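You operate a simulated robot arm through the tools that you are given. There is no shell and no other tool.

The job below is to be done with a simulated robot arm. You get a single attempt, and the scene is never put back.

Task
Air the blue panel on three magnets on the board.
Fine: slide the purple, white and blue magnets in as feet; the panel rests level on all three.

The check looks at the end state, three seconds after you hand in, the way a careful person would. Anything else that was tipped, shoved, dropped, spilled or broken makes it a failure.

Robot
A 7-joint arm with a fingered hand, fixed in place. Base frame: the origin is on the floor under the middle of its stand, x ahead of it, y to its left, z up; the work surface is at about z = 0.86. Units: m, degrees, N and s.
With the tool pointing down near the work surface it reaches from about 0.36 to 0.86 m from the base axis. Its first joint turns from -143.0 to 143.0 degrees. Payload 3 kg.
The TCP is the grasp point between the finger pads, 0.026 m short of the fingertips. In the tool frame z runs along the fingers and y along their closing line. The gripper opens to 0.148 m; its body begins 0.073 m behind the TCP. The gripper is a hand of 3 fingers: y runs from the thumb to the fingers, the wrist lies at [0, 0, -0.229] in the tool frame, and closing takes about 1.5 s.
Orientation is that of the tool frame in the base frame, as a unit quaternion [x, y, z, w]. With the fingers straight down and closing along the base's y, the tool's x points along the base's -x, its y along +y and its z along -z.

Tools
- The arm moves only by the tool servo_tool. Its argument "plan" is a list of rows, each a list of 7 numbers: the shift along the base's x, y, z in m, then the turn, a rotation vector about the base's x, y, z in degrees, then the finger opening in m, from 0 to 0.148. In form: [[dx, dy, dz, rx, ry, rz, hand], ...]. A call has 1 to 20 rows; each row is the pose to reach, as a shift and turn from the pose commanded when the call began. A row lasts 0.2 s, in which the tool goes at most 0.05 m and 8.6 degrees; a call with a longer step from one row to the next is refused whole, and so is a gripper value outside its range. A pose out of reach is approached as far as the arm can. The call stops where the force on the tool passes 40 N (or 10 N more than at its start, if that is more) or the arm is blocked; 0.2 s more then pass. Each finger travels about 0.153 m/s and halts on what it meets, pressing with about 30 N; the grip force reading is that of the motor and also rises with nothing between the fingers. The clock runs only during rows and for 0.2 s after the last one: add rows that repeat a pose to give the fingers time. It gives the time, the measured TCP pose, the force on the tool (base axes), the opening and the grip force at its end, in the units of the frame above (readings bear some noise), with the torque about the TCP (base axes, N m) and any sound that the robot's microphone picked up.
- Cameras (640 x 400 px; columns grow to the right, rows downward): "scene" is fixed at [0.2217, 0.6523, 1.578]; the picture's right is [-0.79, -0.62, 0.00], its down [-0.36, 0.46, -0.81] and it looks along [0.50, -0.64, -0.58] (base axes); focal length 323 px, centre (320, 200). "wrist" rides on the gripper at [0.068, -0.039, -0.09] in the tool frame; the picture's right is [0.50, 0.87, 0.00], its down [-0.66, 0.38, -0.65] and it looks along [-0.57, 0.33, 0.76] (tool axes); focal length 222 px, centre (320, 200). There is no depth. A picture from a camera that has moved, and an enlarged one, comes with that camera's place and axes in the base frame and with its lens.
- camera(camera): a new picture of that camera. It takes no simulated time.
- raise_lower(by): slides the trunk up (or, below 0, down) by that many m; the arm rides with it, the base frame stays. It gives what a move gives, with no picture.
- grasp_type(shape): the hand has 3 fingers and takes this shape, open, in about a second: jaw (thumb against the fingers, like two jaws); tri (thumb and two fingers); tip (a fingertip pinch); poke (one finger out to press); point (the index stretched); flat (the hand flat); cup (the hand cupped); fist (a fist). The gripper value then closes the fingers along that shape, each until it touches; the sizes above hold for jaw. It gives what a move gives, with no picture.
- enlarge(camera, box): a new picture of the part [left, top, right, bottom] of that camera's present view, enlarged. It takes no simulated time.
- close_job(): hands the job in; it is judged then, once.

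Nothing tells you positions but the pictures and the camera data. Unless the task says otherwise, let go and move clear before handing in.

The tools are called after ">>>" as a command line: name --pt "numbers of a row" for each row, then --argument value for the rest, lists and objects as JSON in quotes. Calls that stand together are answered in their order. servo_tool: Moves the arm, as the interface text tells. Its arguments: {"type":"object","properties":{"plan":{"type":"array","items":{"type":"array","items":{"type":"number"}}}},"required":["plan"]} The other tools are called the same way: raise_lower (by) moves the trunk up or down; grasp_type (shape) gives the hand a shape; camera (camera) takes a picture; enlarge (camera, box) takes an enlarged picture of a part of a camera's view; close_job () hands the job in.

At the start:

```text
time: 0.0
position: [0.903, -0.0497, 1.1565]
tcp_rot: [0.0, 1.0, 0.0, -0.001]
force: [-0.7, -0.9, 0.9]
ft_torque: [0.0, -0.02, 0.01]
grip_width: 0.148
gripper_force: 0.0
shape: jaw
trunk travel left (down, up): [-0.8, 0.09]
```

scene: 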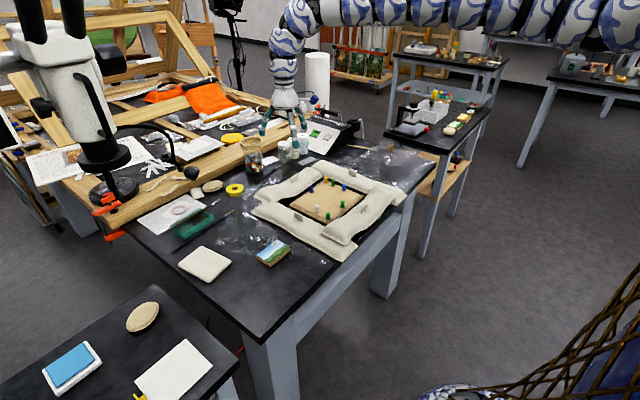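
wrist: 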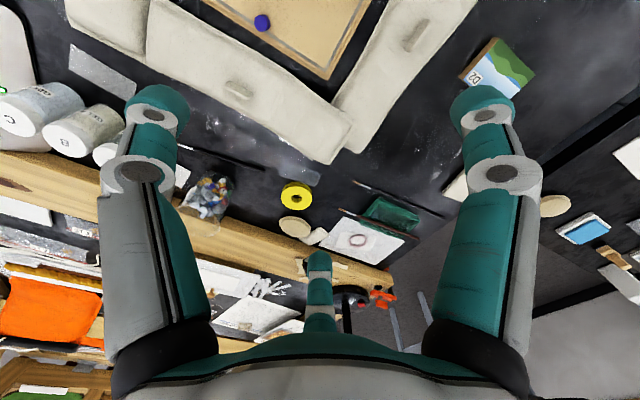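

I see a dark work table with a framed cork-like board holding coloured magnets, and a side table at the lower left with a blue panel on a white slab. I'll look closer at these before moving anything.

>>> enlarge --camera "scene" --box '[240, 150, 420, 262]'

>>> enlarge --camera "scene" --box '[0, 270, 240, 400]'

>>> enlarge --camera "scene" --box '[100, 130, 320, 267]'

>>> enlarge --camera "wrist" --box '[400, 0, 640, 260]'

```text
3.56 times, centred on (330, 206) of scene
camera zoom: at [0.2217, 0.6523, 1.578], right [-0.79, -0.62, 0.0], down [-0.36, 0.46, -0.81], along [0.5, -0.64, -0.58], focal length 1149 px, centre (284, 179)
```

zoom: 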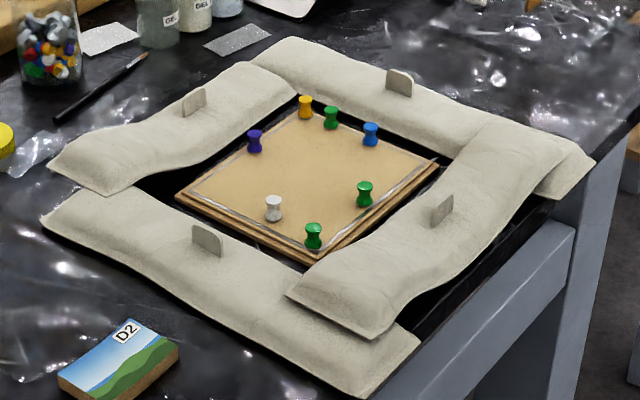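

```text
2.67 times, centred on (120, 335) of scene
camera zoom: at [0.2217, 0.6523, 1.578], right [-0.79, -0.62, 0.0], down [-0.36, 0.46, -0.81], along [0.5, -0.64, -0.58], focal length 862 px, centre (853, -160)
```

zoom: 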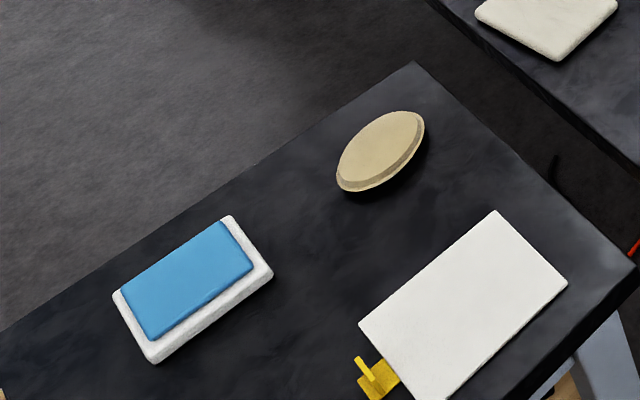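

```text
2.91 times, centred on (210, 198) of scene
camera zoom: at [0.2217, 0.6523, 1.578], right [-0.79, -0.62, 0.0], down [-0.36, 0.46, -0.81], along [0.5, -0.64, -0.58], focal length 940 px, centre (640, 204)
```

zoom: 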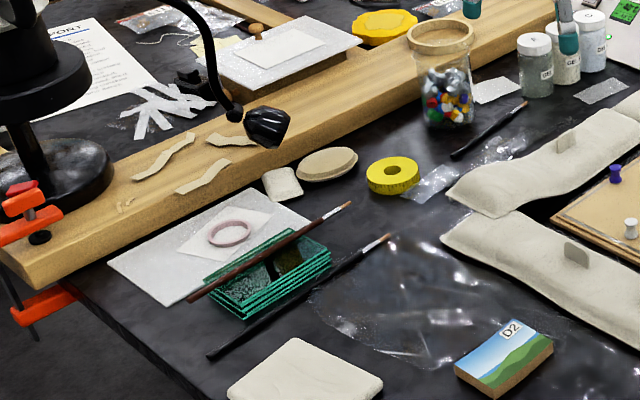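

```text
1.54 times, centred on (520, 130) of wrist
camera zoom: at [0.8362, -0.0898, 1.2473], right [-0.5, 0.87, 0.0], down [0.66, 0.38, 0.65], along [0.57, 0.33, -0.76], focal length 342 px, centre (12, 308)
```

zoom: 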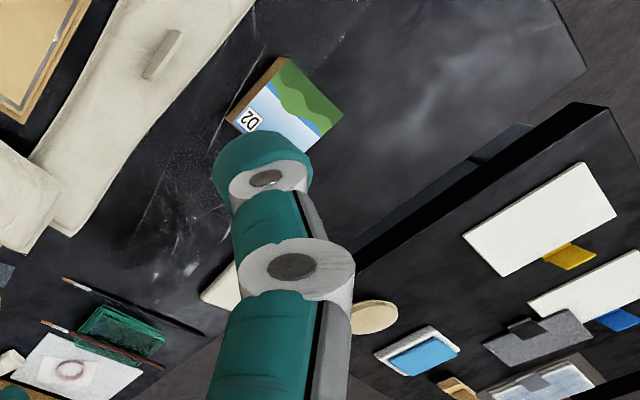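

The only blue-faced panel in reach looks like the small painted one marked D2 beside the framed board, at about (0.79, 0.17). The purple, white and blue push-pin magnets stand on the board near (0.82, -0.16). I'll zoom in further to measure them.

>>> enlarge --camera "scene" --box '[285, 170, 375, 226]'

>>> enlarge --camera "scene" --box '[240, 225, 304, 265]'

>>> enlarge --camera "scene" --box '[240, 80, 380, 168]'

>>> enlarge --camera "wrist" --box '[440, 130, 640, 255]'

>>> enlarge --camera "wrist" --box '[180, 0, 540, 200]'

```text
7.11 times, centred on (330, 198) of scene
camera zoom: at [0.2217, 0.6523, 1.578], right [-0.79, -0.62, 0.0], down [-0.36, 0.46, -0.81], along [0.5, -0.64, -0.58], focal length 2298 px, centre (249, 214)
```

zoom: 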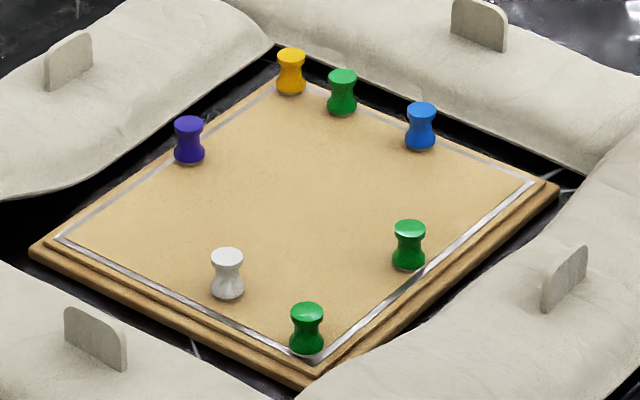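

```text
10.00 times, centred on (272, 245) of scene
camera zoom: at [0.2217, 0.6523, 1.578], right [-0.79, -0.62, 0.0], down [-0.36, 0.46, -0.81], along [0.5, -0.64, -0.58], focal length 3231 px, centre (800, -250)
```

zoom: 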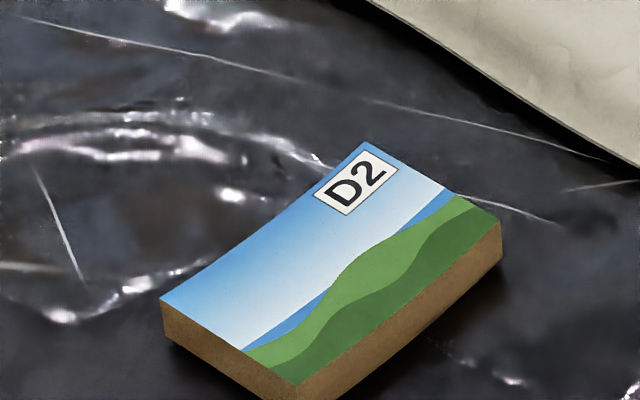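

```text
4.55 times, centred on (310, 124) of scene
camera zoom: at [0.2217, 0.6523, 1.578], right [-0.79, -0.62, 0.0], down [-0.36, 0.46, -0.81], along [0.5, -0.64, -0.58], focal length 1469 px, centre (366, 546)
```

zoom: 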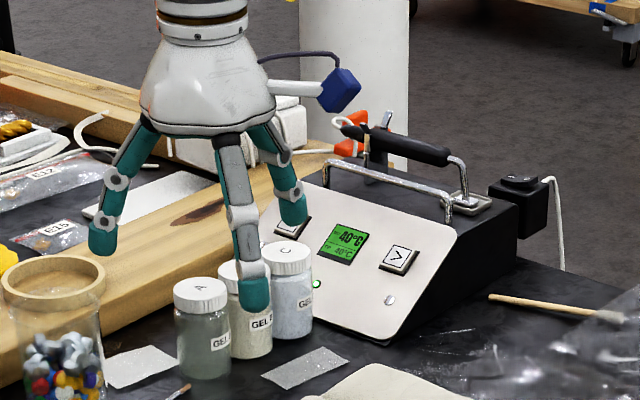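

```text
3.20 times, centred on (540, 192) of wrist
camera zoom: at [0.8362, -0.0898, 1.2473], right [-0.5, 0.87, 0.0], down [0.66, 0.38, 0.65], along [0.57, 0.33, -0.76], focal length 711 px, centre (-384, 224)
```

zoom: 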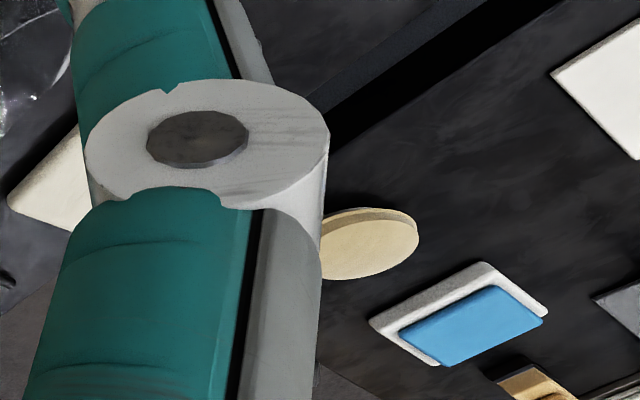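

```text
1.78 times, centred on (360, 100) of wrist
camera zoom: at [0.8362, -0.0898, 1.2473], right [-0.5, 0.87, 0.0], down [0.66, 0.38, 0.65], along [0.57, 0.33, -0.76], focal length 395 px, centre (249, 378)
```

zoom: 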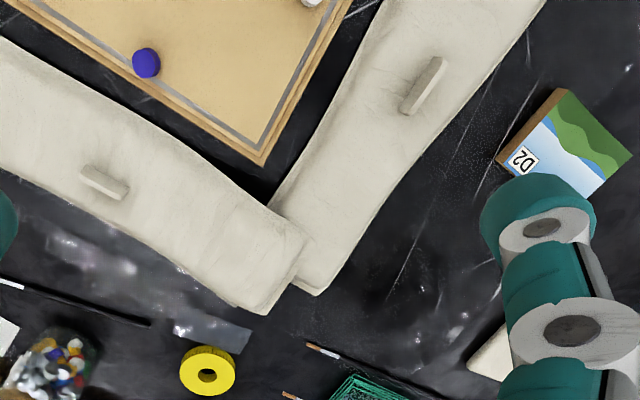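

The D2 panel is about 58 x 88 x 14 mm, lined up with the axes at (0.773, 0.180). The purple, white and blue magnets are about 22 mm tall, at roughly (0.885, -0.142), (0.795, -0.061) and (0.794, -0.229). Before going low I'll check what the fingertip pinch looks like up here.

>>> grasp_type --shape "tip"

>>> enlarge --camera "scene" --box '[230, 50, 350, 150]'

>>> camera --camera "wrist"

```text
time: 0.9
position: [0.9027, -0.05, 1.1572]
tcp_rot: [0.0, 1.0, 0.0, 0.0]
force: [0.1, -0.3, -0.2]
ft_torque: [-0.02, 0.02, 0.05]
grip_width: 0.1477
gripper_force: 0.1
shape: tip
trunk travel left (down, up): [-0.8, 0.09]
```

```text
4.00 times, centred on (290, 100) of scene
camera zoom: at [0.2217, 0.6523, 1.578], right [-0.79, -0.62, 0.0], down [-0.36, 0.46, -0.81], along [0.5, -0.64, -0.58], focal length 1292 px, centre (440, 600)
```

zoom: 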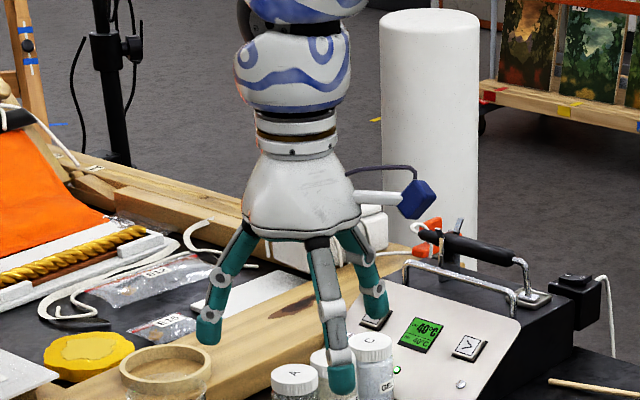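

```text
taken
camera wrist: at [0.8362, -0.0898, 1.2473], right [-0.5, 0.87, 0.0], down [0.66, 0.38, 0.65], along [0.57, 0.33, -0.76], focal length 222 px, centre (320, 200)
```

wrist: 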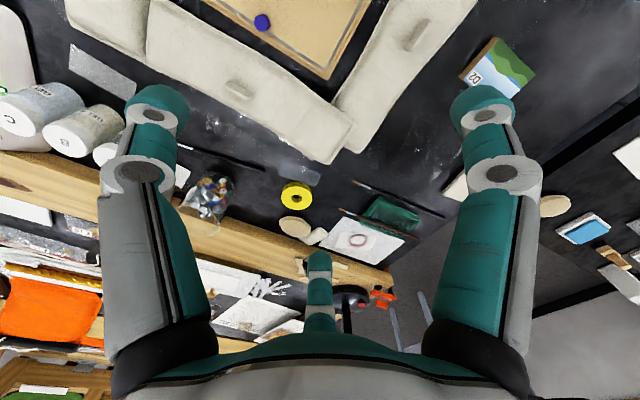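

The open tip shape looks the same as jaw: three fingers spread about 120° apart, all of them visible. I'll close partway in the air to see how they converge.

>>> servo_tool --pt "0 0 0 0 0 0 0.02" --pt "0 0 0 0 0 0 0.02" --pt "0 0 0 0 0 0 0.02" --pt "0 0 0 0 0 0 0.02" --pt "0 0 0 0 0 0 0.02" --pt "0 0 0 0 0 0 0.02" --pt "0 0 0 0 0 0 0.02"

>>> enlarge --camera "scene" --box '[230, 50, 350, 150]'

>>> camera --camera "wrist"

```text
time: 2.5
position: [0.9024, -0.0493, 1.1562]
tcp_rot: [0.0, 1.0, 0.0, 0.001]
force: [-0.1, -0.8, 0.0]
ft_torque: [0.0, 0.02, 0.01]
grip_width: 0.0205
gripper_force: 0.0
shape: tip
trunk travel left (down, up): [-0.8, 0.09]
```

```text
4.00 times, centred on (290, 100) of scene
camera zoom: at [0.2217, 0.6523, 1.578], right [-0.79, -0.62, 0.0], down [-0.36, 0.46, -0.81], along [0.5, -0.64, -0.58], focal length 1292 px, centre (440, 600)
```

zoom: 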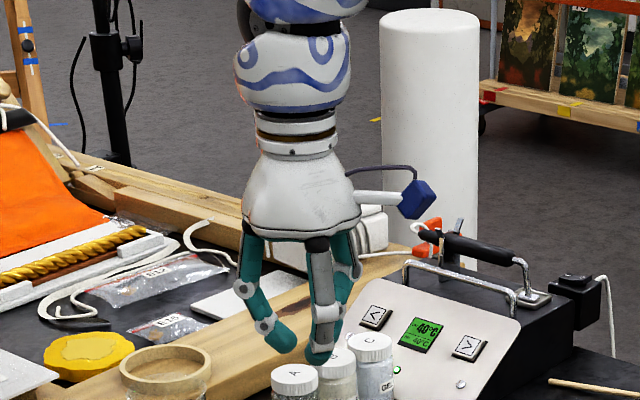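

```text
taken
camera wrist: at [0.8362, -0.0898, 1.2473], right [-0.5, 0.87, 0.0], down [0.66, 0.38, 0.65], along [0.57, 0.33, -0.76], focal length 222 px, centre (320, 200)
```

wrist: 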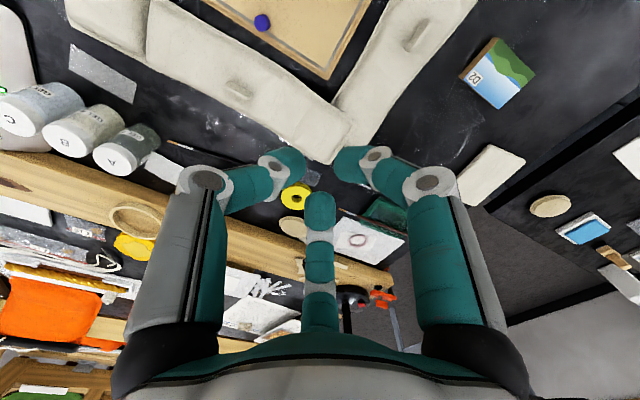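

In the tip shape all three fingers converge on the TCP from 120° apart. I'll compare the jaw shape closed to the same opening, and the poke shape, while I'm still high.

>>> grasp_type --shape "jaw"

>>> servo_tool --pt "0 0 0 0 0 0 0.02" --pt "0 0 0 0 0 0 0.02" --pt "0 0 0 0 0 0 0.02" --pt "0 0 0 0 0 0 0.02" --pt "0 0 0 0 0 0 0.02" --pt "0 0 0 0 0 0 0.02" --pt "0 0 0 0 0 0 0.02"

>>> enlarge --camera "scene" --box '[230, 50, 350, 150]'

>>> camera --camera "wrist"

>>> grasp_type --shape "poke"

>>> enlarge --camera "scene" --box '[230, 50, 350, 150]'

>>> camera --camera "wrist"

```text
time: 3.4
position: [0.9023, -0.0488, 1.156]
tcp_rot: [0.0, 1.0, 0.0, 0.001]
force: [0.0, -0.7, 0.0]
ft_torque: [0.02, 0.01, -0.03]
grip_width: 0.1479
gripper_force: 0.1
shape: jaw
trunk travel left (down, up): [-0.8, 0.09]
```

```text
time: 5.0
position: [0.9036, -0.0503, 1.1557]
tcp_rot: [0.0, 1.0, 0.0, 0.0]
force: [-0.1, -1.1, 0.6]
ft_torque: [0.02, -0.04, -0.02]
grip_width: 0.0202
gripper_force: 0.2
shape: jaw
trunk travel left (down, up): [-0.8, 0.09]
```

```text
4.00 times, centred on (290, 100) of scene
camera zoom: at [0.2217, 0.6523, 1.578], right [-0.79, -0.62, 0.0], down [-0.36, 0.46, -0.81], along [0.5, -0.64, -0.58], focal length 1292 px, centre (440, 600)
```

zoom: 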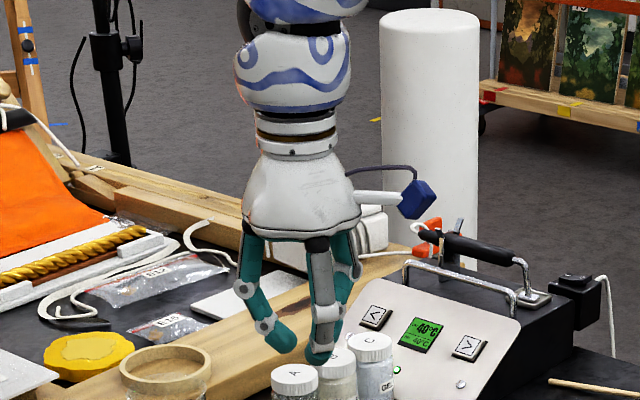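

```text
taken
camera wrist: at [0.8362, -0.0898, 1.2473], right [-0.5, 0.87, 0.0], down [0.66, 0.38, 0.65], along [0.57, 0.33, -0.76], focal length 222 px, centre (320, 200)
```

wrist: 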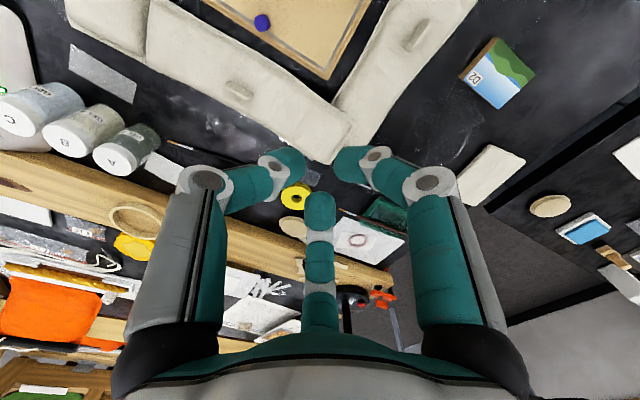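

```text
time: 5.9
position: [0.9024, -0.0506, 1.1556]
tcp_rot: [-0.001, 1.0, 0.0, 0.0]
force: [-0.5, -0.9, 0.4]
ft_torque: [0.04, -0.01, 0.02]
grip_width: 0.0002
gripper_force: 0.0
shape: poke
trunk travel left (down, up): [-0.8, 0.09]
```

```text
4.00 times, centred on (290, 100) of scene
camera zoom: at [0.2217, 0.6523, 1.578], right [-0.79, -0.62, 0.0], down [-0.36, 0.46, -0.81], along [0.5, -0.64, -0.58], focal length 1292 px, centre (440, 600)
```

zoom: 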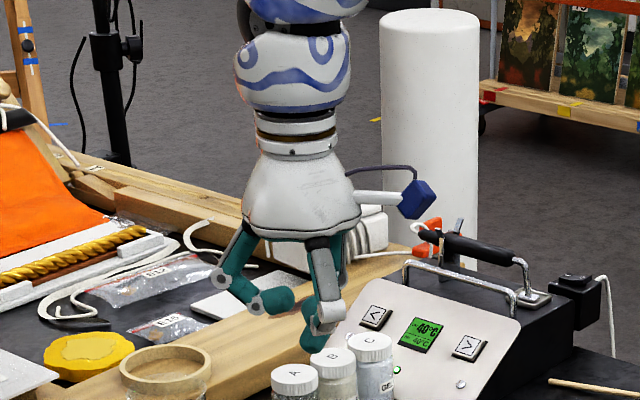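

```text
taken
camera wrist: at [0.8362, -0.0898, 1.2473], right [-0.5, 0.87, 0.0], down [0.66, 0.38, 0.65], along [0.57, 0.33, -0.76], focal length 222 px, centre (320, 200)
```

wrist: 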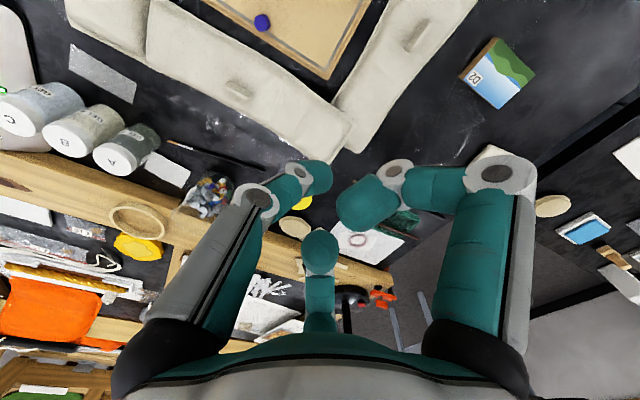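

Poke extends one finger with the other two curled up. Jaw and tip both close concentrically, so a three-finger pinch will centre itself on a magnet. Next I'll open the hand and move the wrist camera over the board for a second viewpoint, to fix the positions and heights.

>>> grasp_type --shape "tip"

>>> servo_tool --pt "-0.035 -0.024 0 0 0 0 0.148" --pt "-0.07 -0.048 0 0 0 0 0.148" --pt "-0.105 -0.072 0 0 0 0 0.148" --pt "-0.14 -0.096 0 0 0 0 0.148" --pt "-0.175 -0.12 0 0 0 0 0.148" --pt "-0.21 -0.144 0 0 0 0 0.148" --pt "-0.245 -0.168 0 0 0 0 0.148" --pt "-0.27 -0.19 0 0 0 0 0.148" --pt "-0.27 -0.19 0 0 0 0 0.148" --pt "-0.27 -0.19 0 0 0 0 0.148"

>>> camera --camera "wrist"

>>> camera --camera "scene"

```text
time: 6.8
position: [0.903, -0.0493, 1.157]
tcp_rot: [0.0, 1.0, 0.001, 0.0]
force: [0.0, -0.1, -0.4]
ft_torque: [-0.07, -0.02, -0.03]
grip_width: 0.1479
gripper_force: 0.1
shape: tip
trunk travel left (down, up): [-0.8, 0.09]
```

```text
time: 9.0
position: [0.8172, -0.2393, 1.1107]
tcp_rot: [-0.001, 1.0, 0.0, -0.001]
force: [0.1, -0.1, -0.2]
ft_torque: [0.02, 0.01, 0.02]
grip_width: 0.1481
gripper_force: 0.0
shape: tip
out of reach, approached as far as the arm can: row 3, 4, 5, 6, 7, 8, 9, 10
trunk travel left (down, up): [-0.8, 0.09]
```

```text
taken
camera wrist: at [0.7516, -0.279, 1.2028], right [-0.5, 0.87, 0.0], down [0.66, 0.38, 0.65], along [0.56, 0.33, -0.76], focal length 222 px, centre (320, 200)
```

wrist: 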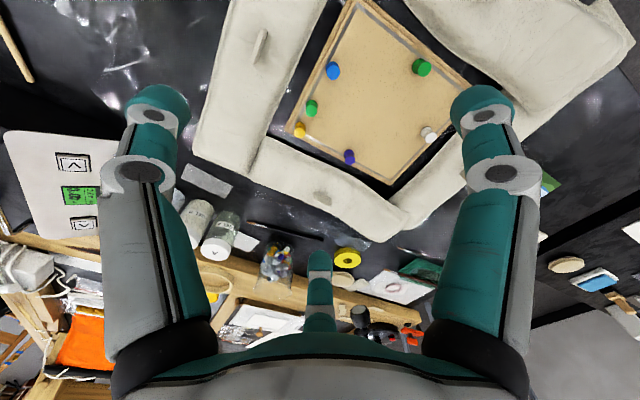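

```text
taken
```

scene: 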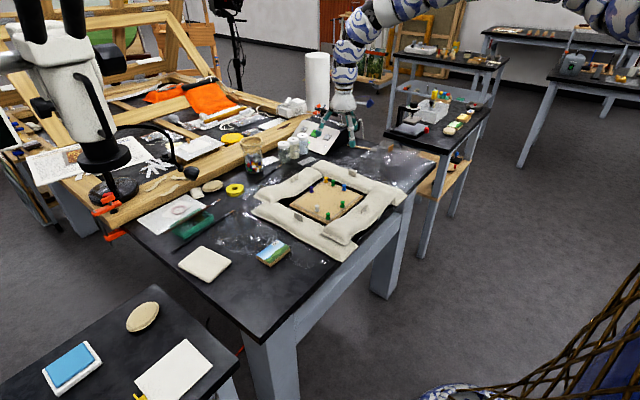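

The arm can't fold in that close at this height, so it stopped near (0.817, -0.239, 1.11), but the board is well in view from here. I'll zoom in to cross-check the magnet positions and bag edges.

>>> enlarge --camera "wrist" --box '[260, 0, 500, 190]'

>>> enlarge --camera "wrist" --box '[180, 0, 420, 240]'

>>> enlarge --camera "scene" --box '[285, 100, 445, 226]'

```text
2.11 times, centred on (380, 95) of wrist
camera zoom: at [0.7516, -0.279, 1.2028], right [-0.5, 0.87, 0.0], down [0.66, 0.38, 0.65], along [0.56, 0.33, -0.76], focal length 468 px, centre (194, 421)
```

zoom: 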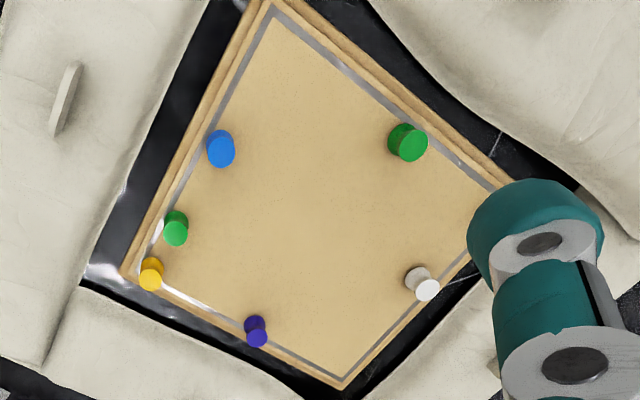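

```text
1.67 times, centred on (300, 120) of wrist
camera zoom: at [0.7516, -0.279, 1.2028], right [-0.5, 0.87, 0.0], down [0.66, 0.38, 0.65], along [0.56, 0.33, -0.76], focal length 370 px, centre (353, 333)
```

zoom: 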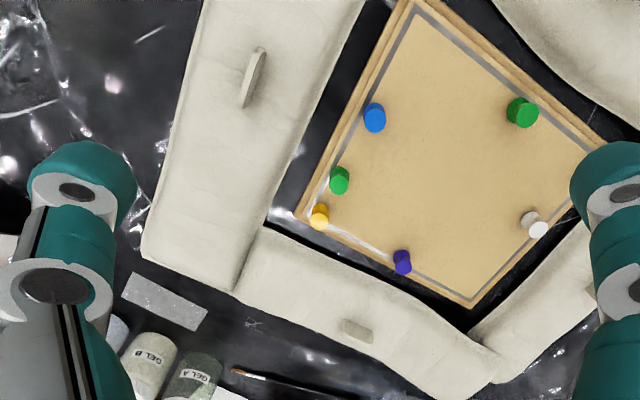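

```text
3.17 times, centred on (365, 163) of scene
camera zoom: at [0.2217, 0.6523, 1.578], right [-0.79, -0.62, 0.0], down [-0.36, 0.46, -0.81], along [0.5, -0.64, -0.58], focal length 1026 px, centre (177, 318)
```

zoom: 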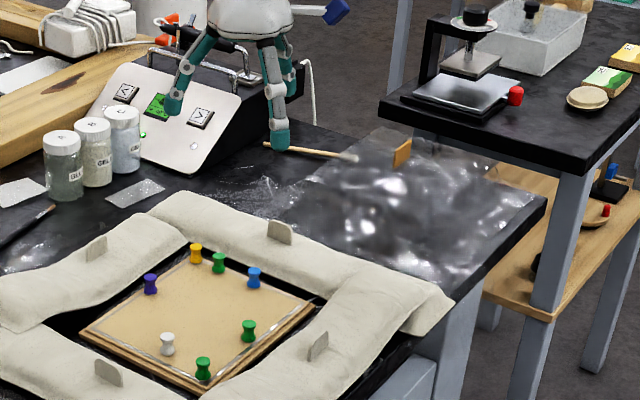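

Triangulating both views gives these positions:
- **Magnets:** purple (0.887, -0.146), white (0.796, -0.064), blue (0.796, -0.235), with tops at about z 0.892.
- **Board:** about x 0.72 to 0.90 and y -0.25 to -0.04.
- **Bags:** they begin about 3 cm outside the board.

Purple comes first. I'll move above it and then use the trunk to get enough reach.

>>> servo_tool --pt "0.025 0.033 0 0 0 0 0.148" --pt "0.05 0.066 0 0 0 0 0.148" --pt "0.07 0.094 0 0 0 0 0.148" --pt "0.07 0.094 0 0 0 0 0.148"

```text
time: 10.0
position: [0.8887, -0.1427, 1.0994]
tcp_rot: [0.0, 1.0, 0.0, 0.0]
force: [-0.6, -0.2, 0.5]
ft_torque: [-0.01, -0.02, -0.01]
grip_width: 0.1481
gripper_force: 0.0
shape: tip
trunk travel left (down, up): [-0.8, 0.09]
```

I'm now over the purple magnet at z 1.10. I'll lower the trunk by 0.10 m, then check the view and the reach.

>>> raise_lower --by -0.1

>>> camera --camera "wrist"

>>> enlarge --camera "scene" --box '[230, 80, 430, 240]'

```text
time: 11.3
position: [0.8898, -0.1427, 0.9998]
tcp_rot: [0.001, 1.0, 0.0, 0.0]
force: [-0.3, -0.1, -0.2]
ft_torque: [0.0, -0.01, 0.03]
grip_width: 0.1479
gripper_force: 0.2
shape: tip
trunk travel left (down, up): [-0.7, 0.19]
```

```text
taken
camera wrist: at [0.8227, -0.182, 1.0904], right [-0.5, 0.87, 0.0], down [0.66, 0.38, 0.65], along [0.57, 0.33, -0.76], focal length 222 px, centre (320, 200)
```

wrist: 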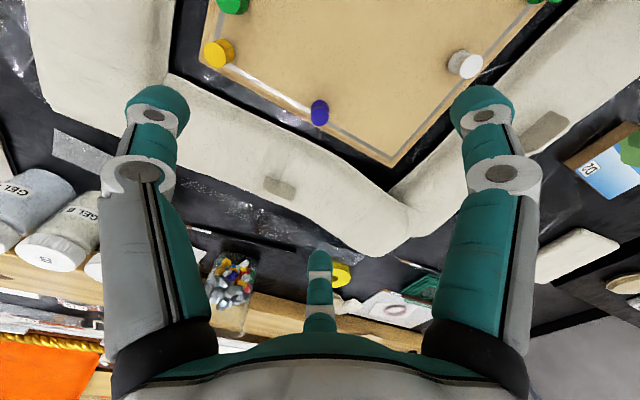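

```text
2.50 times, centred on (330, 160) of scene
camera zoom: at [0.2217, 0.6523, 1.578], right [-0.79, -0.62, 0.0], down [-0.36, 0.46, -0.81], along [0.5, -0.64, -0.58], focal length 808 px, centre (295, 300)
```

zoom: 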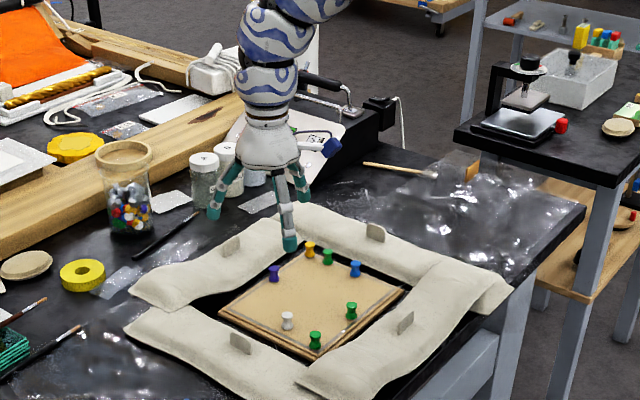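

Both views agree on the purple magnet to within a few millimetres. I'll zoom once more from this closer pose to refine it before descending.

>>> enlarge --camera "wrist" --box '[190, 0, 490, 190]'

>>> enlarge --camera "scene" --box '[285, 160, 365, 210]'

```text
2.11 times, centred on (340, 95) of wrist
camera zoom: at [0.8227, -0.182, 1.0904], right [-0.5, 0.87, 0.0], down [0.66, 0.38, 0.65], along [0.57, 0.33, -0.76], focal length 468 px, centre (278, 421)
```

zoom: 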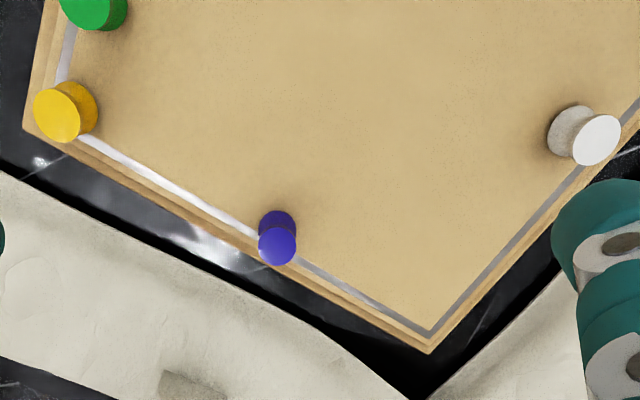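

```text
8.00 times, centred on (325, 185) of scene
camera zoom: at [0.2217, 0.6523, 1.578], right [-0.79, -0.62, 0.0], down [-0.36, 0.46, -0.81], along [0.5, -0.64, -0.58], focal length 2585 px, centre (280, 320)
```

zoom: 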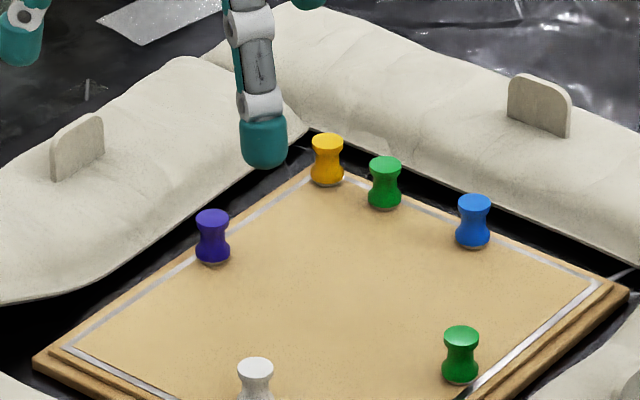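

The purple magnet is about 3.5 mm toward -x and 2 mm toward -y of the TCP. Its top is at about 0.895 and the board surface at about 0.871. I'll turn the hand +30° so a gap faces the bag, narrow the opening to 0.05, and come down to just above the magnet.

>>> servo_tool --pt "-0.001 -0.0005 0 0 0 7.5 0.12" --pt "-0.002 -0.001 0 0 0 15 0.09" --pt "-0.003 -0.0015 0 0 0 22.5 0.06" --pt "-0.0035 -0.002 0 0 0 30 0.05" --pt "-0.0035 -0.002 0 0 0 30 0.05" --pt "-0.0035 -0.002 -0.02 0 0 30 0.05" --pt "-0.0035 -0.002 -0.04 0 0 30 0.05" --pt "-0.0035 -0.002 -0.06 0 0 30 0.05" --pt "-0.0035 -0.002 -0.06 0 0 30 0.05"

>>> camera --camera "wrist"

>>> enlarge --camera "scene" --box '[265, 140, 361, 200]'

```text
time: 13.3
position: [0.8846, -0.1443, 0.9404]
tcp_rot: [-0.258, 0.966, 0.0, 0.0]
force: [-0.7, 0.4, -1.1]
ft_torque: [0.0, 0.0, 0.01]
grip_width: 0.0505
gripper_force: 0.1
shape: tip
trunk travel left (down, up): [-0.7, 0.19]
```

```text
taken
camera wrist: at [0.8464, -0.2122, 1.0312], right [-0.87, 0.5, 0.0], down [0.38, 0.66, 0.65], along [0.33, 0.57, -0.76], focal length 222 px, centre (320, 200)
```

wrist: 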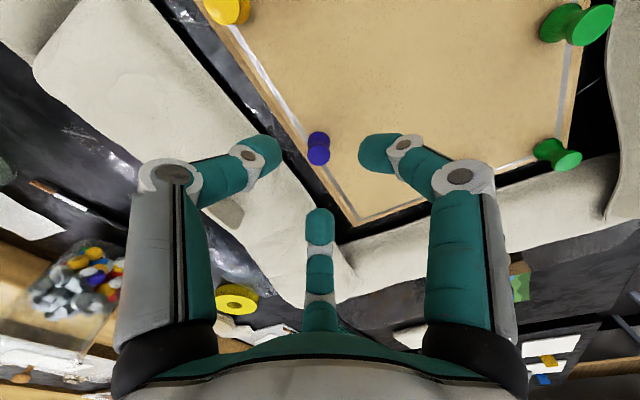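

```text
6.67 times, centred on (313, 170) of scene
camera zoom: at [0.2217, 0.6523, 1.578], right [-0.79, -0.62, 0.0], down [-0.36, 0.46, -0.81], along [0.5, -0.64, -0.58], focal length 2154 px, centre (367, 400)
```

zoom: 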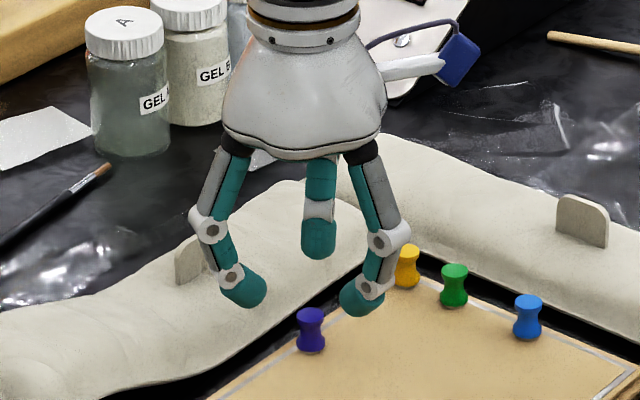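

The fingers straddle the purple magnet, centred to within about 2 mm. I'll go down 3 cm and check clearance to the board and bag.

>>> servo_tool --pt "0 -0.001 -0.01 0 0 0 0.05" --pt "0 -0.001 -0.02 0 0 0 0.05" --pt "0 -0.001 -0.03 0 0 0 0.05" --pt "0 -0.001 -0.03 0 0 0 0.05"

>>> camera --camera "wrist"

>>> enlarge --camera "scene" --box '[275, 155, 355, 205]'

```text
time: 14.3
position: [0.8874, -0.1457, 0.9096]
tcp_rot: [-0.258, 0.966, 0.0, 0.0]
force: [-0.5, -0.7, 0.1]
ft_torque: [0.04, 0.0, 0.02]
grip_width: 0.0501
gripper_force: 0.1
shape: tip
trunk travel left (down, up): [-0.7, 0.19]
```

```text
taken
camera wrist: at [0.8486, -0.2132, 1.0004], right [-0.87, 0.5, 0.0], down [0.38, 0.66, 0.65], along [0.33, 0.57, -0.76], focal length 222 px, centre (320, 200)
```

wrist: 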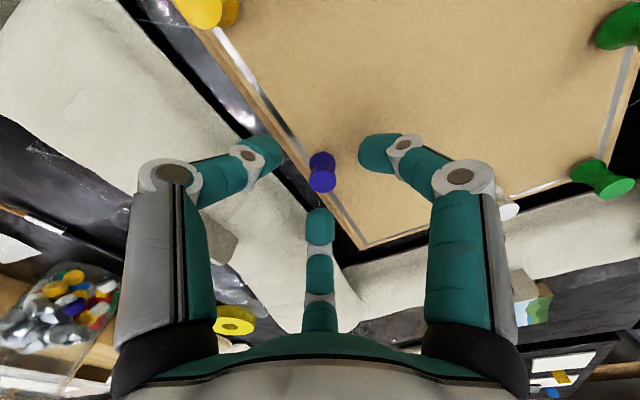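

```text
8.00 times, centred on (315, 180) of scene
camera zoom: at [0.2217, 0.6523, 1.578], right [-0.79, -0.62, 0.0], down [-0.36, 0.46, -0.81], along [0.5, -0.64, -0.58], focal length 2585 px, centre (360, 360)
```

zoom: 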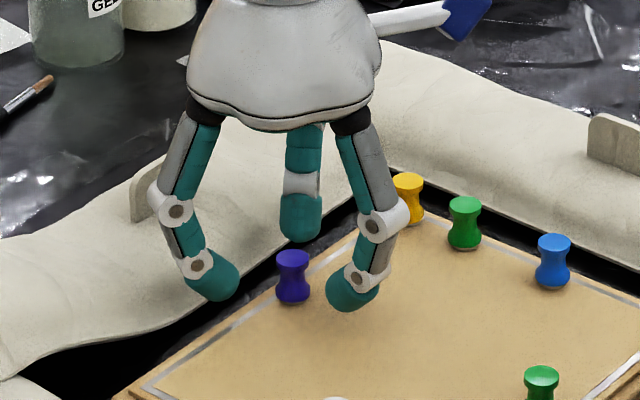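

The magnet sits between the fingertips and they still look about 1 cm above the board. I'll zoom on the wrist view to measure the offset.

>>> enlarge --camera "wrist" --box '[250, 110, 410, 250]'

>>> enlarge --camera "scene" --box '[290, 175, 330, 200]'

```text
2.86 times, centred on (330, 180) of wrist
camera zoom: at [0.8486, -0.2132, 1.0004], right [-0.87, 0.5, 0.0], down [0.38, 0.66, 0.65], along [0.33, 0.57, -0.76], focal length 635 px, centre (291, 257)
```

zoom: 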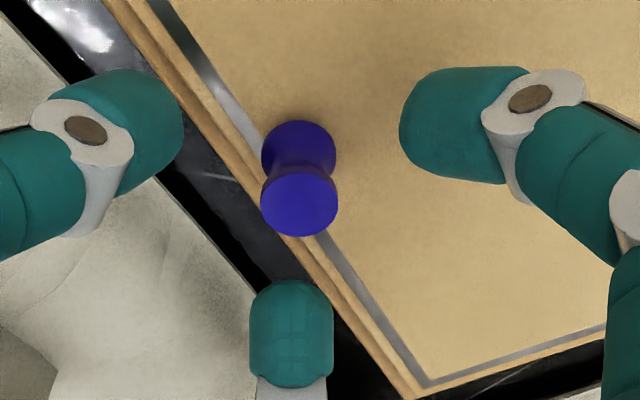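

```text
16.00 times, centred on (310, 188) of scene
camera zoom: at [0.2217, 0.6523, 1.578], right [-0.79, -0.62, 0.0], down [-0.36, 0.46, -0.81], along [0.5, -0.64, -0.58], focal length 5170 px, centre (480, 400)
```

zoom: 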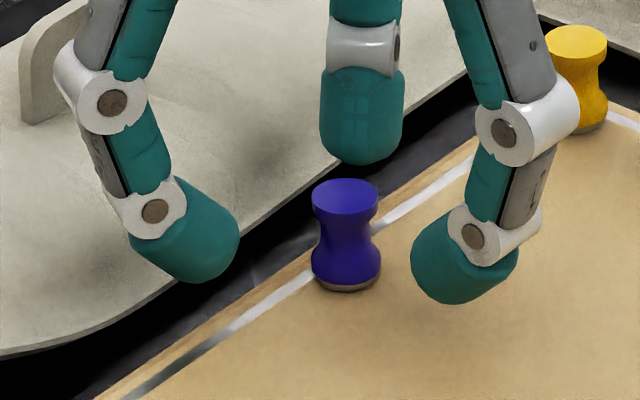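

The magnet is 3 mm toward -x of the TCP, and the tip bottoms are about 7 mm above the board. I'll centre, go down 5 mm and close gently on its waist.

>>> servo_tool --pt "-0.003 -0.0005 -0.001 0 0 0 0.05" --pt "-0.003 -0.0005 -0.003 0 0 0 0.04" --pt "-0.003 -0.0005 -0.005 0 0 0 0.03" --pt "-0.003 -0.0005 -0.005 0 0 0 0.022" --pt "-0.003 -0.0005 -0.005 0 0 0 0.022"

>>> enlarge --camera "wrist" --box '[250, 110, 410, 250]'

>>> enlarge --camera "scene" --box '[290, 175, 330, 200]'

```text
time: 15.5
position: [0.8844, -0.1452, 0.9042]
tcp_rot: [-0.26, 0.966, 0.0, 0.001]
force: [-0.6, 0.6, 0.4]
ft_torque: [0.02, 0.01, -0.02]
grip_width: 0.0222
gripper_force: 0.0
shape: tip
trunk travel left (down, up): [-0.7, 0.19]
```

```text
2.86 times, centred on (330, 180) of wrist
camera zoom: at [0.8444, -0.2135, 0.9947], right [-0.87, 0.5, 0.0], down [0.38, 0.66, 0.65], along [0.33, 0.57, -0.76], focal length 635 px, centre (291, 257)
```

zoom: 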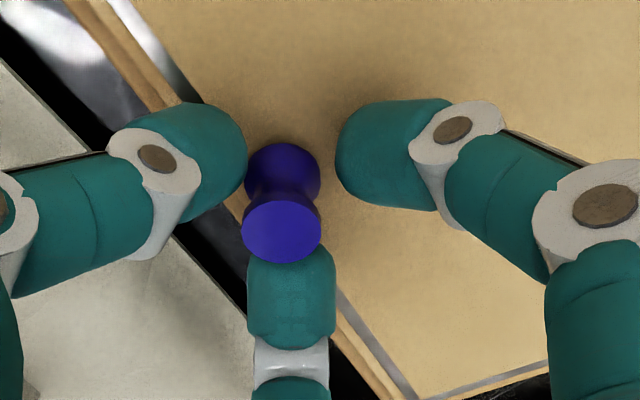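

```text
16.00 times, centred on (310, 188) of scene
camera zoom: at [0.2217, 0.6523, 1.578], right [-0.79, -0.62, 0.0], down [-0.36, 0.46, -0.81], along [0.5, -0.64, -0.58], focal length 5170 px, centre (480, 400)
```

zoom: 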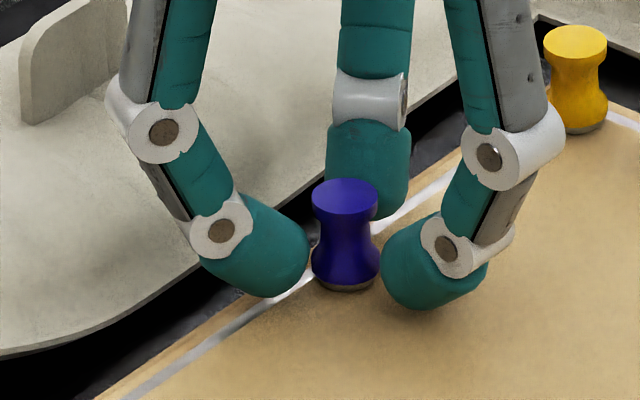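

The fingertips now surround the magnet's waist, just above the board. I'll close onto it.

>>> servo_tool --pt "0 0 0.0005 0 0 0 0.016" --pt "0 0 0.0005 0 0 0 0.01" --pt "0 0 0.0005 0 0 0 0.006" --pt "0 0 0.0005 0 0 0 0.006"

>>> enlarge --camera "wrist" --box '[250, 110, 410, 250]'

>>> enlarge --camera "scene" --box '[290, 175, 330, 200]'

```text
time: 16.5
position: [0.8835, -0.1449, 0.9056]
tcp_rot: [-0.259, 0.966, 0.0, 0.0]
force: [0.0, 0.0, -0.6]
ft_torque: [0.0, -0.03, 0.02]
grip_width: 0.0103
gripper_force: 29.8
shape: tip
trunk travel left (down, up): [-0.7, 0.19]
```

```text
2.86 times, centred on (330, 180) of wrist
camera zoom: at [0.845, -0.214, 0.9956], right [-0.87, 0.5, 0.0], down [0.38, 0.66, 0.65], along [0.33, 0.57, -0.76], focal length 635 px, centre (291, 257)
```

zoom: 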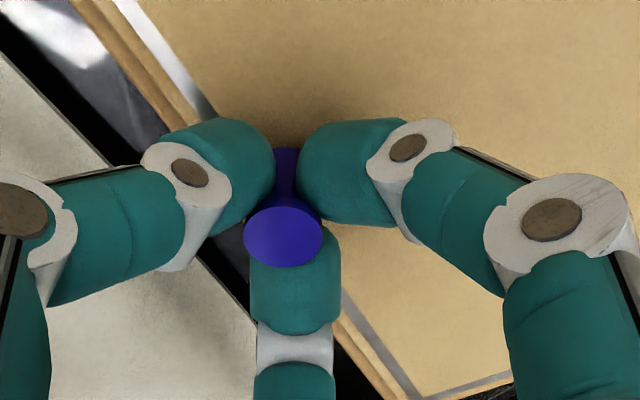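

```text
16.00 times, centred on (310, 188) of scene
camera zoom: at [0.2217, 0.6523, 1.578], right [-0.79, -0.62, 0.0], down [-0.36, 0.46, -0.81], along [0.5, -0.64, -0.58], focal length 5170 px, centre (480, 400)
```

zoom: 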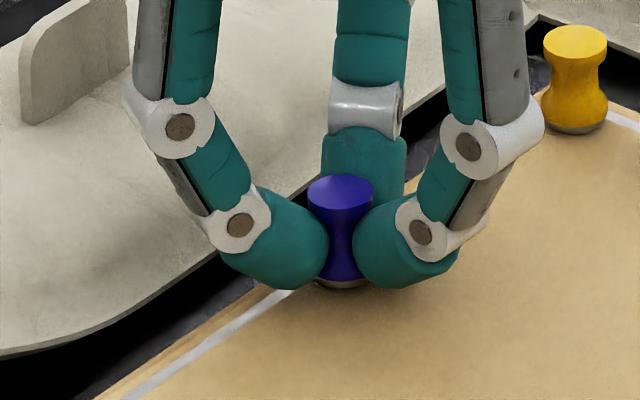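

The purple magnet is held firmly at its waist. I'll slide it slowly about 57 mm toward -x along the board.

>>> servo_tool --pt "-0.006 0 0 0 0 0 0.006" --pt "-0.014 0 0 0 0 0 0.006" --pt "-0.022 0 0 0 0 0 0.006" --pt "-0.03 0 0 0 0 0 0.006" --pt "-0.038 0 0 0 0 0 0.006" --pt "-0.046 0 0 0 0 0 0.006" --pt "-0.053 0 0 0 0 0 0.006" --pt "-0.057 0 0 0 0 0 0.006" --pt "-0.057 0 0 0 0 0 0.006"

>>> enlarge --camera "scene" --box '[285, 165, 365, 215]'

>>> camera --camera "wrist"

```text
time: 18.5
position: [0.8259, -0.1443, 0.9059]
tcp_rot: [-0.259, 0.966, 0.0, 0.0]
force: [1.1, 0.6, -2.4]
ft_torque: [-0.01, 0.01, 0.01]
grip_width: 0.0097
gripper_force: 29.9
shape: tip
trunk travel left (down, up): [-0.7, 0.19]
```

```text
8.00 times, centred on (325, 190) of scene
camera zoom: at [0.2217, 0.6523, 1.578], right [-0.79, -0.62, 0.0], down [-0.36, 0.46, -0.81], along [0.5, -0.64, -0.58], focal length 2585 px, centre (280, 280)
```

zoom: 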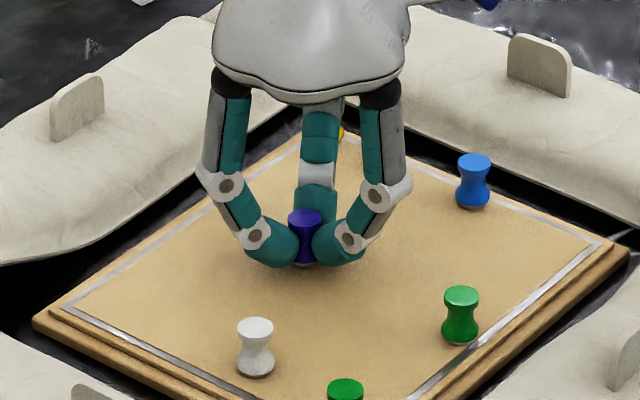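

```text
taken
camera wrist: at [0.787, -0.2132, 0.9961], right [-0.87, 0.5, 0.0], down [0.38, 0.65, 0.65], along [0.33, 0.57, -0.76], focal length 222 px, centre (320, 200)
```

wrist: 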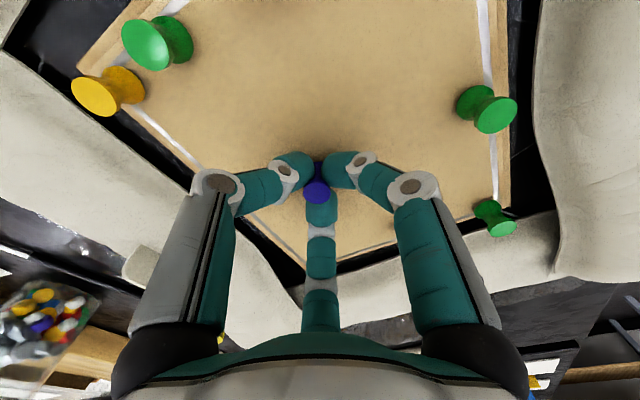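

The purple magnet slid in cleanly and is now near (0.826, -0.145). I'll open slightly, rise straight up and check.

>>> servo_tool --pt "0 0 0 0 0 0 0.014" --pt "0 0 0 0 0 0 0.022" --pt "0 0 0 0 0 0 0.03" --pt "0 0 0 0 0 0 0.04" --pt "0 0 0 0 0 0 0.04" --pt "0 0 0.015 0 0 0 0.04" --pt "0 0 0.035 0 0 0 0.04" --pt "0 0 0.06 0 0 0 0.04" --pt "0 0 0.09 0 0 0 0.04" --pt "0 0 0.09 0 0 0 0.04"

>>> enlarge --camera "scene" --box '[285, 165, 365, 215]'

>>> camera --camera "wrist"

```text
time: 20.7
position: [0.8244, -0.1436, 0.9923]
tcp_rot: [-0.259, 0.966, 0.0, 0.0]
force: [-0.4, -0.2, 0.5]
ft_torque: [0.02, 0.01, 0.01]
grip_width: 0.0397
gripper_force: 0.1
shape: tip
trunk travel left (down, up): [-0.7, 0.19]
```

```text
8.00 times, centred on (325, 190) of scene
camera zoom: at [0.2217, 0.6523, 1.578], right [-0.79, -0.62, 0.0], down [-0.36, 0.46, -0.81], along [0.5, -0.64, -0.58], focal length 2585 px, centre (280, 280)
```

zoom: 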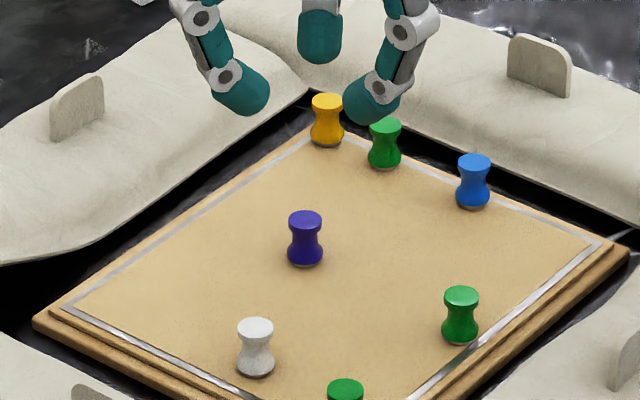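

```text
taken
camera wrist: at [0.7863, -0.2115, 1.0837], right [-0.87, 0.5, 0.0], down [0.38, 0.65, 0.65], along [0.33, 0.57, -0.76], focal length 222 px, centre (320, 200)
```

wrist: 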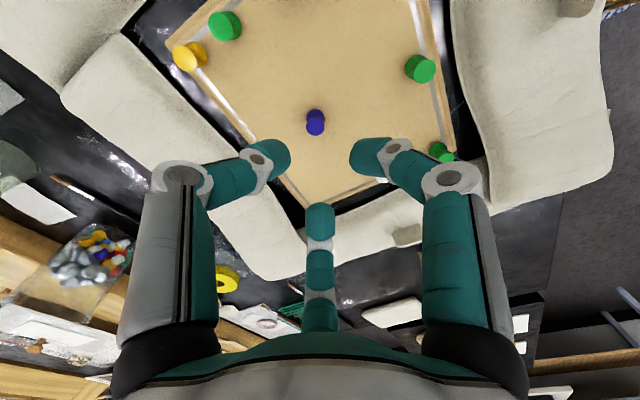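

The purple magnet stands upright at its new spot and nothing else moved. For the white one I'll bring the trunk back up, turn the hand -60° so a gap faces the nearby green magnet, and move above white.

>>> raise_lower --by 0.1

>>> servo_tool --pt "-0.003 0.008 -0.01 0 0 -7.5 0.05" --pt "-0.006 0.016 -0.02 0 0 -15 0.06" --pt "-0.009 0.024 -0.03 0 0 -22.5 0.06" --pt "-0.012 0.032 -0.04 0 0 -30 0.06" --pt "-0.015 0.04 -0.05 0 0 -37.5 0.06" --pt "-0.018 0.048 -0.06 0 0 -45 0.06" --pt "-0.022 0.056 -0.07 0 0 -52.5 0.06" --pt "-0.026 0.065 -0.08 0 0 -60 0.06" --pt "-0.03 0.078 -0.09 0 0 -60 0.06" --pt "-0.03 0.078 -0.1 0 0 -60 0.06" --pt "-0.03 0.078 -0.1 0 0 -60 0.06"

>>> camera --camera "wrist"

>>> enlarge --camera "scene" --box '[265, 145, 375, 221]'

```text
time: 22.1
position: [0.8245, -0.1433, 1.0927]
tcp_rot: [-0.259, 0.966, 0.0, 0.0]
force: [0.4, 0.3, -0.4]
ft_torque: [0.02, 0.01, 0.02]
grip_width: 0.0397
gripper_force: 0.0
shape: tip
trunk travel left (down, up): [-0.8, 0.09]
```

```text
time: 24.5
position: [0.7954, -0.0643, 0.9933]
tcp_rot: [0.258, 0.966, 0.0, 0.0]
force: [0.2, 1.1, 0.7]
ft_torque: [0.0, 0.0, 0.01]
grip_width: 0.0597
gripper_force: 0.0
shape: tip
trunk travel left (down, up): [-0.8, 0.09]
```

```text
taken
camera wrist: at [0.7176, -0.0658, 1.0846], right [0.0, 1.0, 0.0], down [0.76, 0.0, 0.65], along [0.65, 0.0, -0.76], focal length 222 px, centre (320, 200)
```

wrist: 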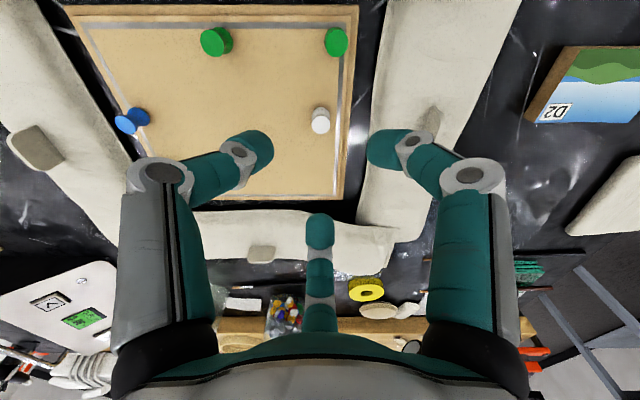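

```text
5.26 times, centred on (320, 183) of scene
camera zoom: at [0.2217, 0.6523, 1.578], right [-0.79, -0.62, 0.0], down [-0.36, 0.46, -0.81], along [0.5, -0.64, -0.58], focal length 1700 px, centre (320, 290)
```

zoom: 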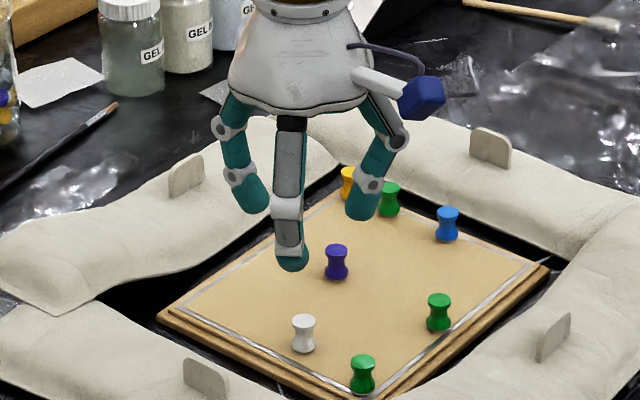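

I'm above the white magnet and it's almost exactly centred. I'll zoom to measure the remaining offset.

>>> enlarge --camera "wrist" --box '[250, 60, 390, 160]'

```text
4.00 times, centred on (320, 110) of wrist
camera zoom: at [0.7176, -0.0658, 1.0846], right [0.0, 1.0, 0.0], down [0.76, 0.0, 0.65], along [0.65, 0.0, -0.76], focal length 888 px, centre (320, 560)
```

zoom: 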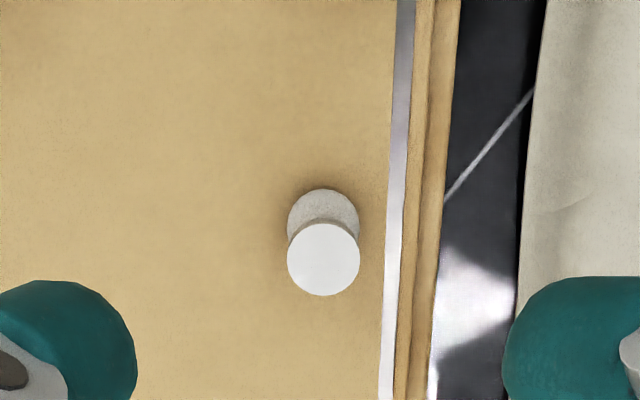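

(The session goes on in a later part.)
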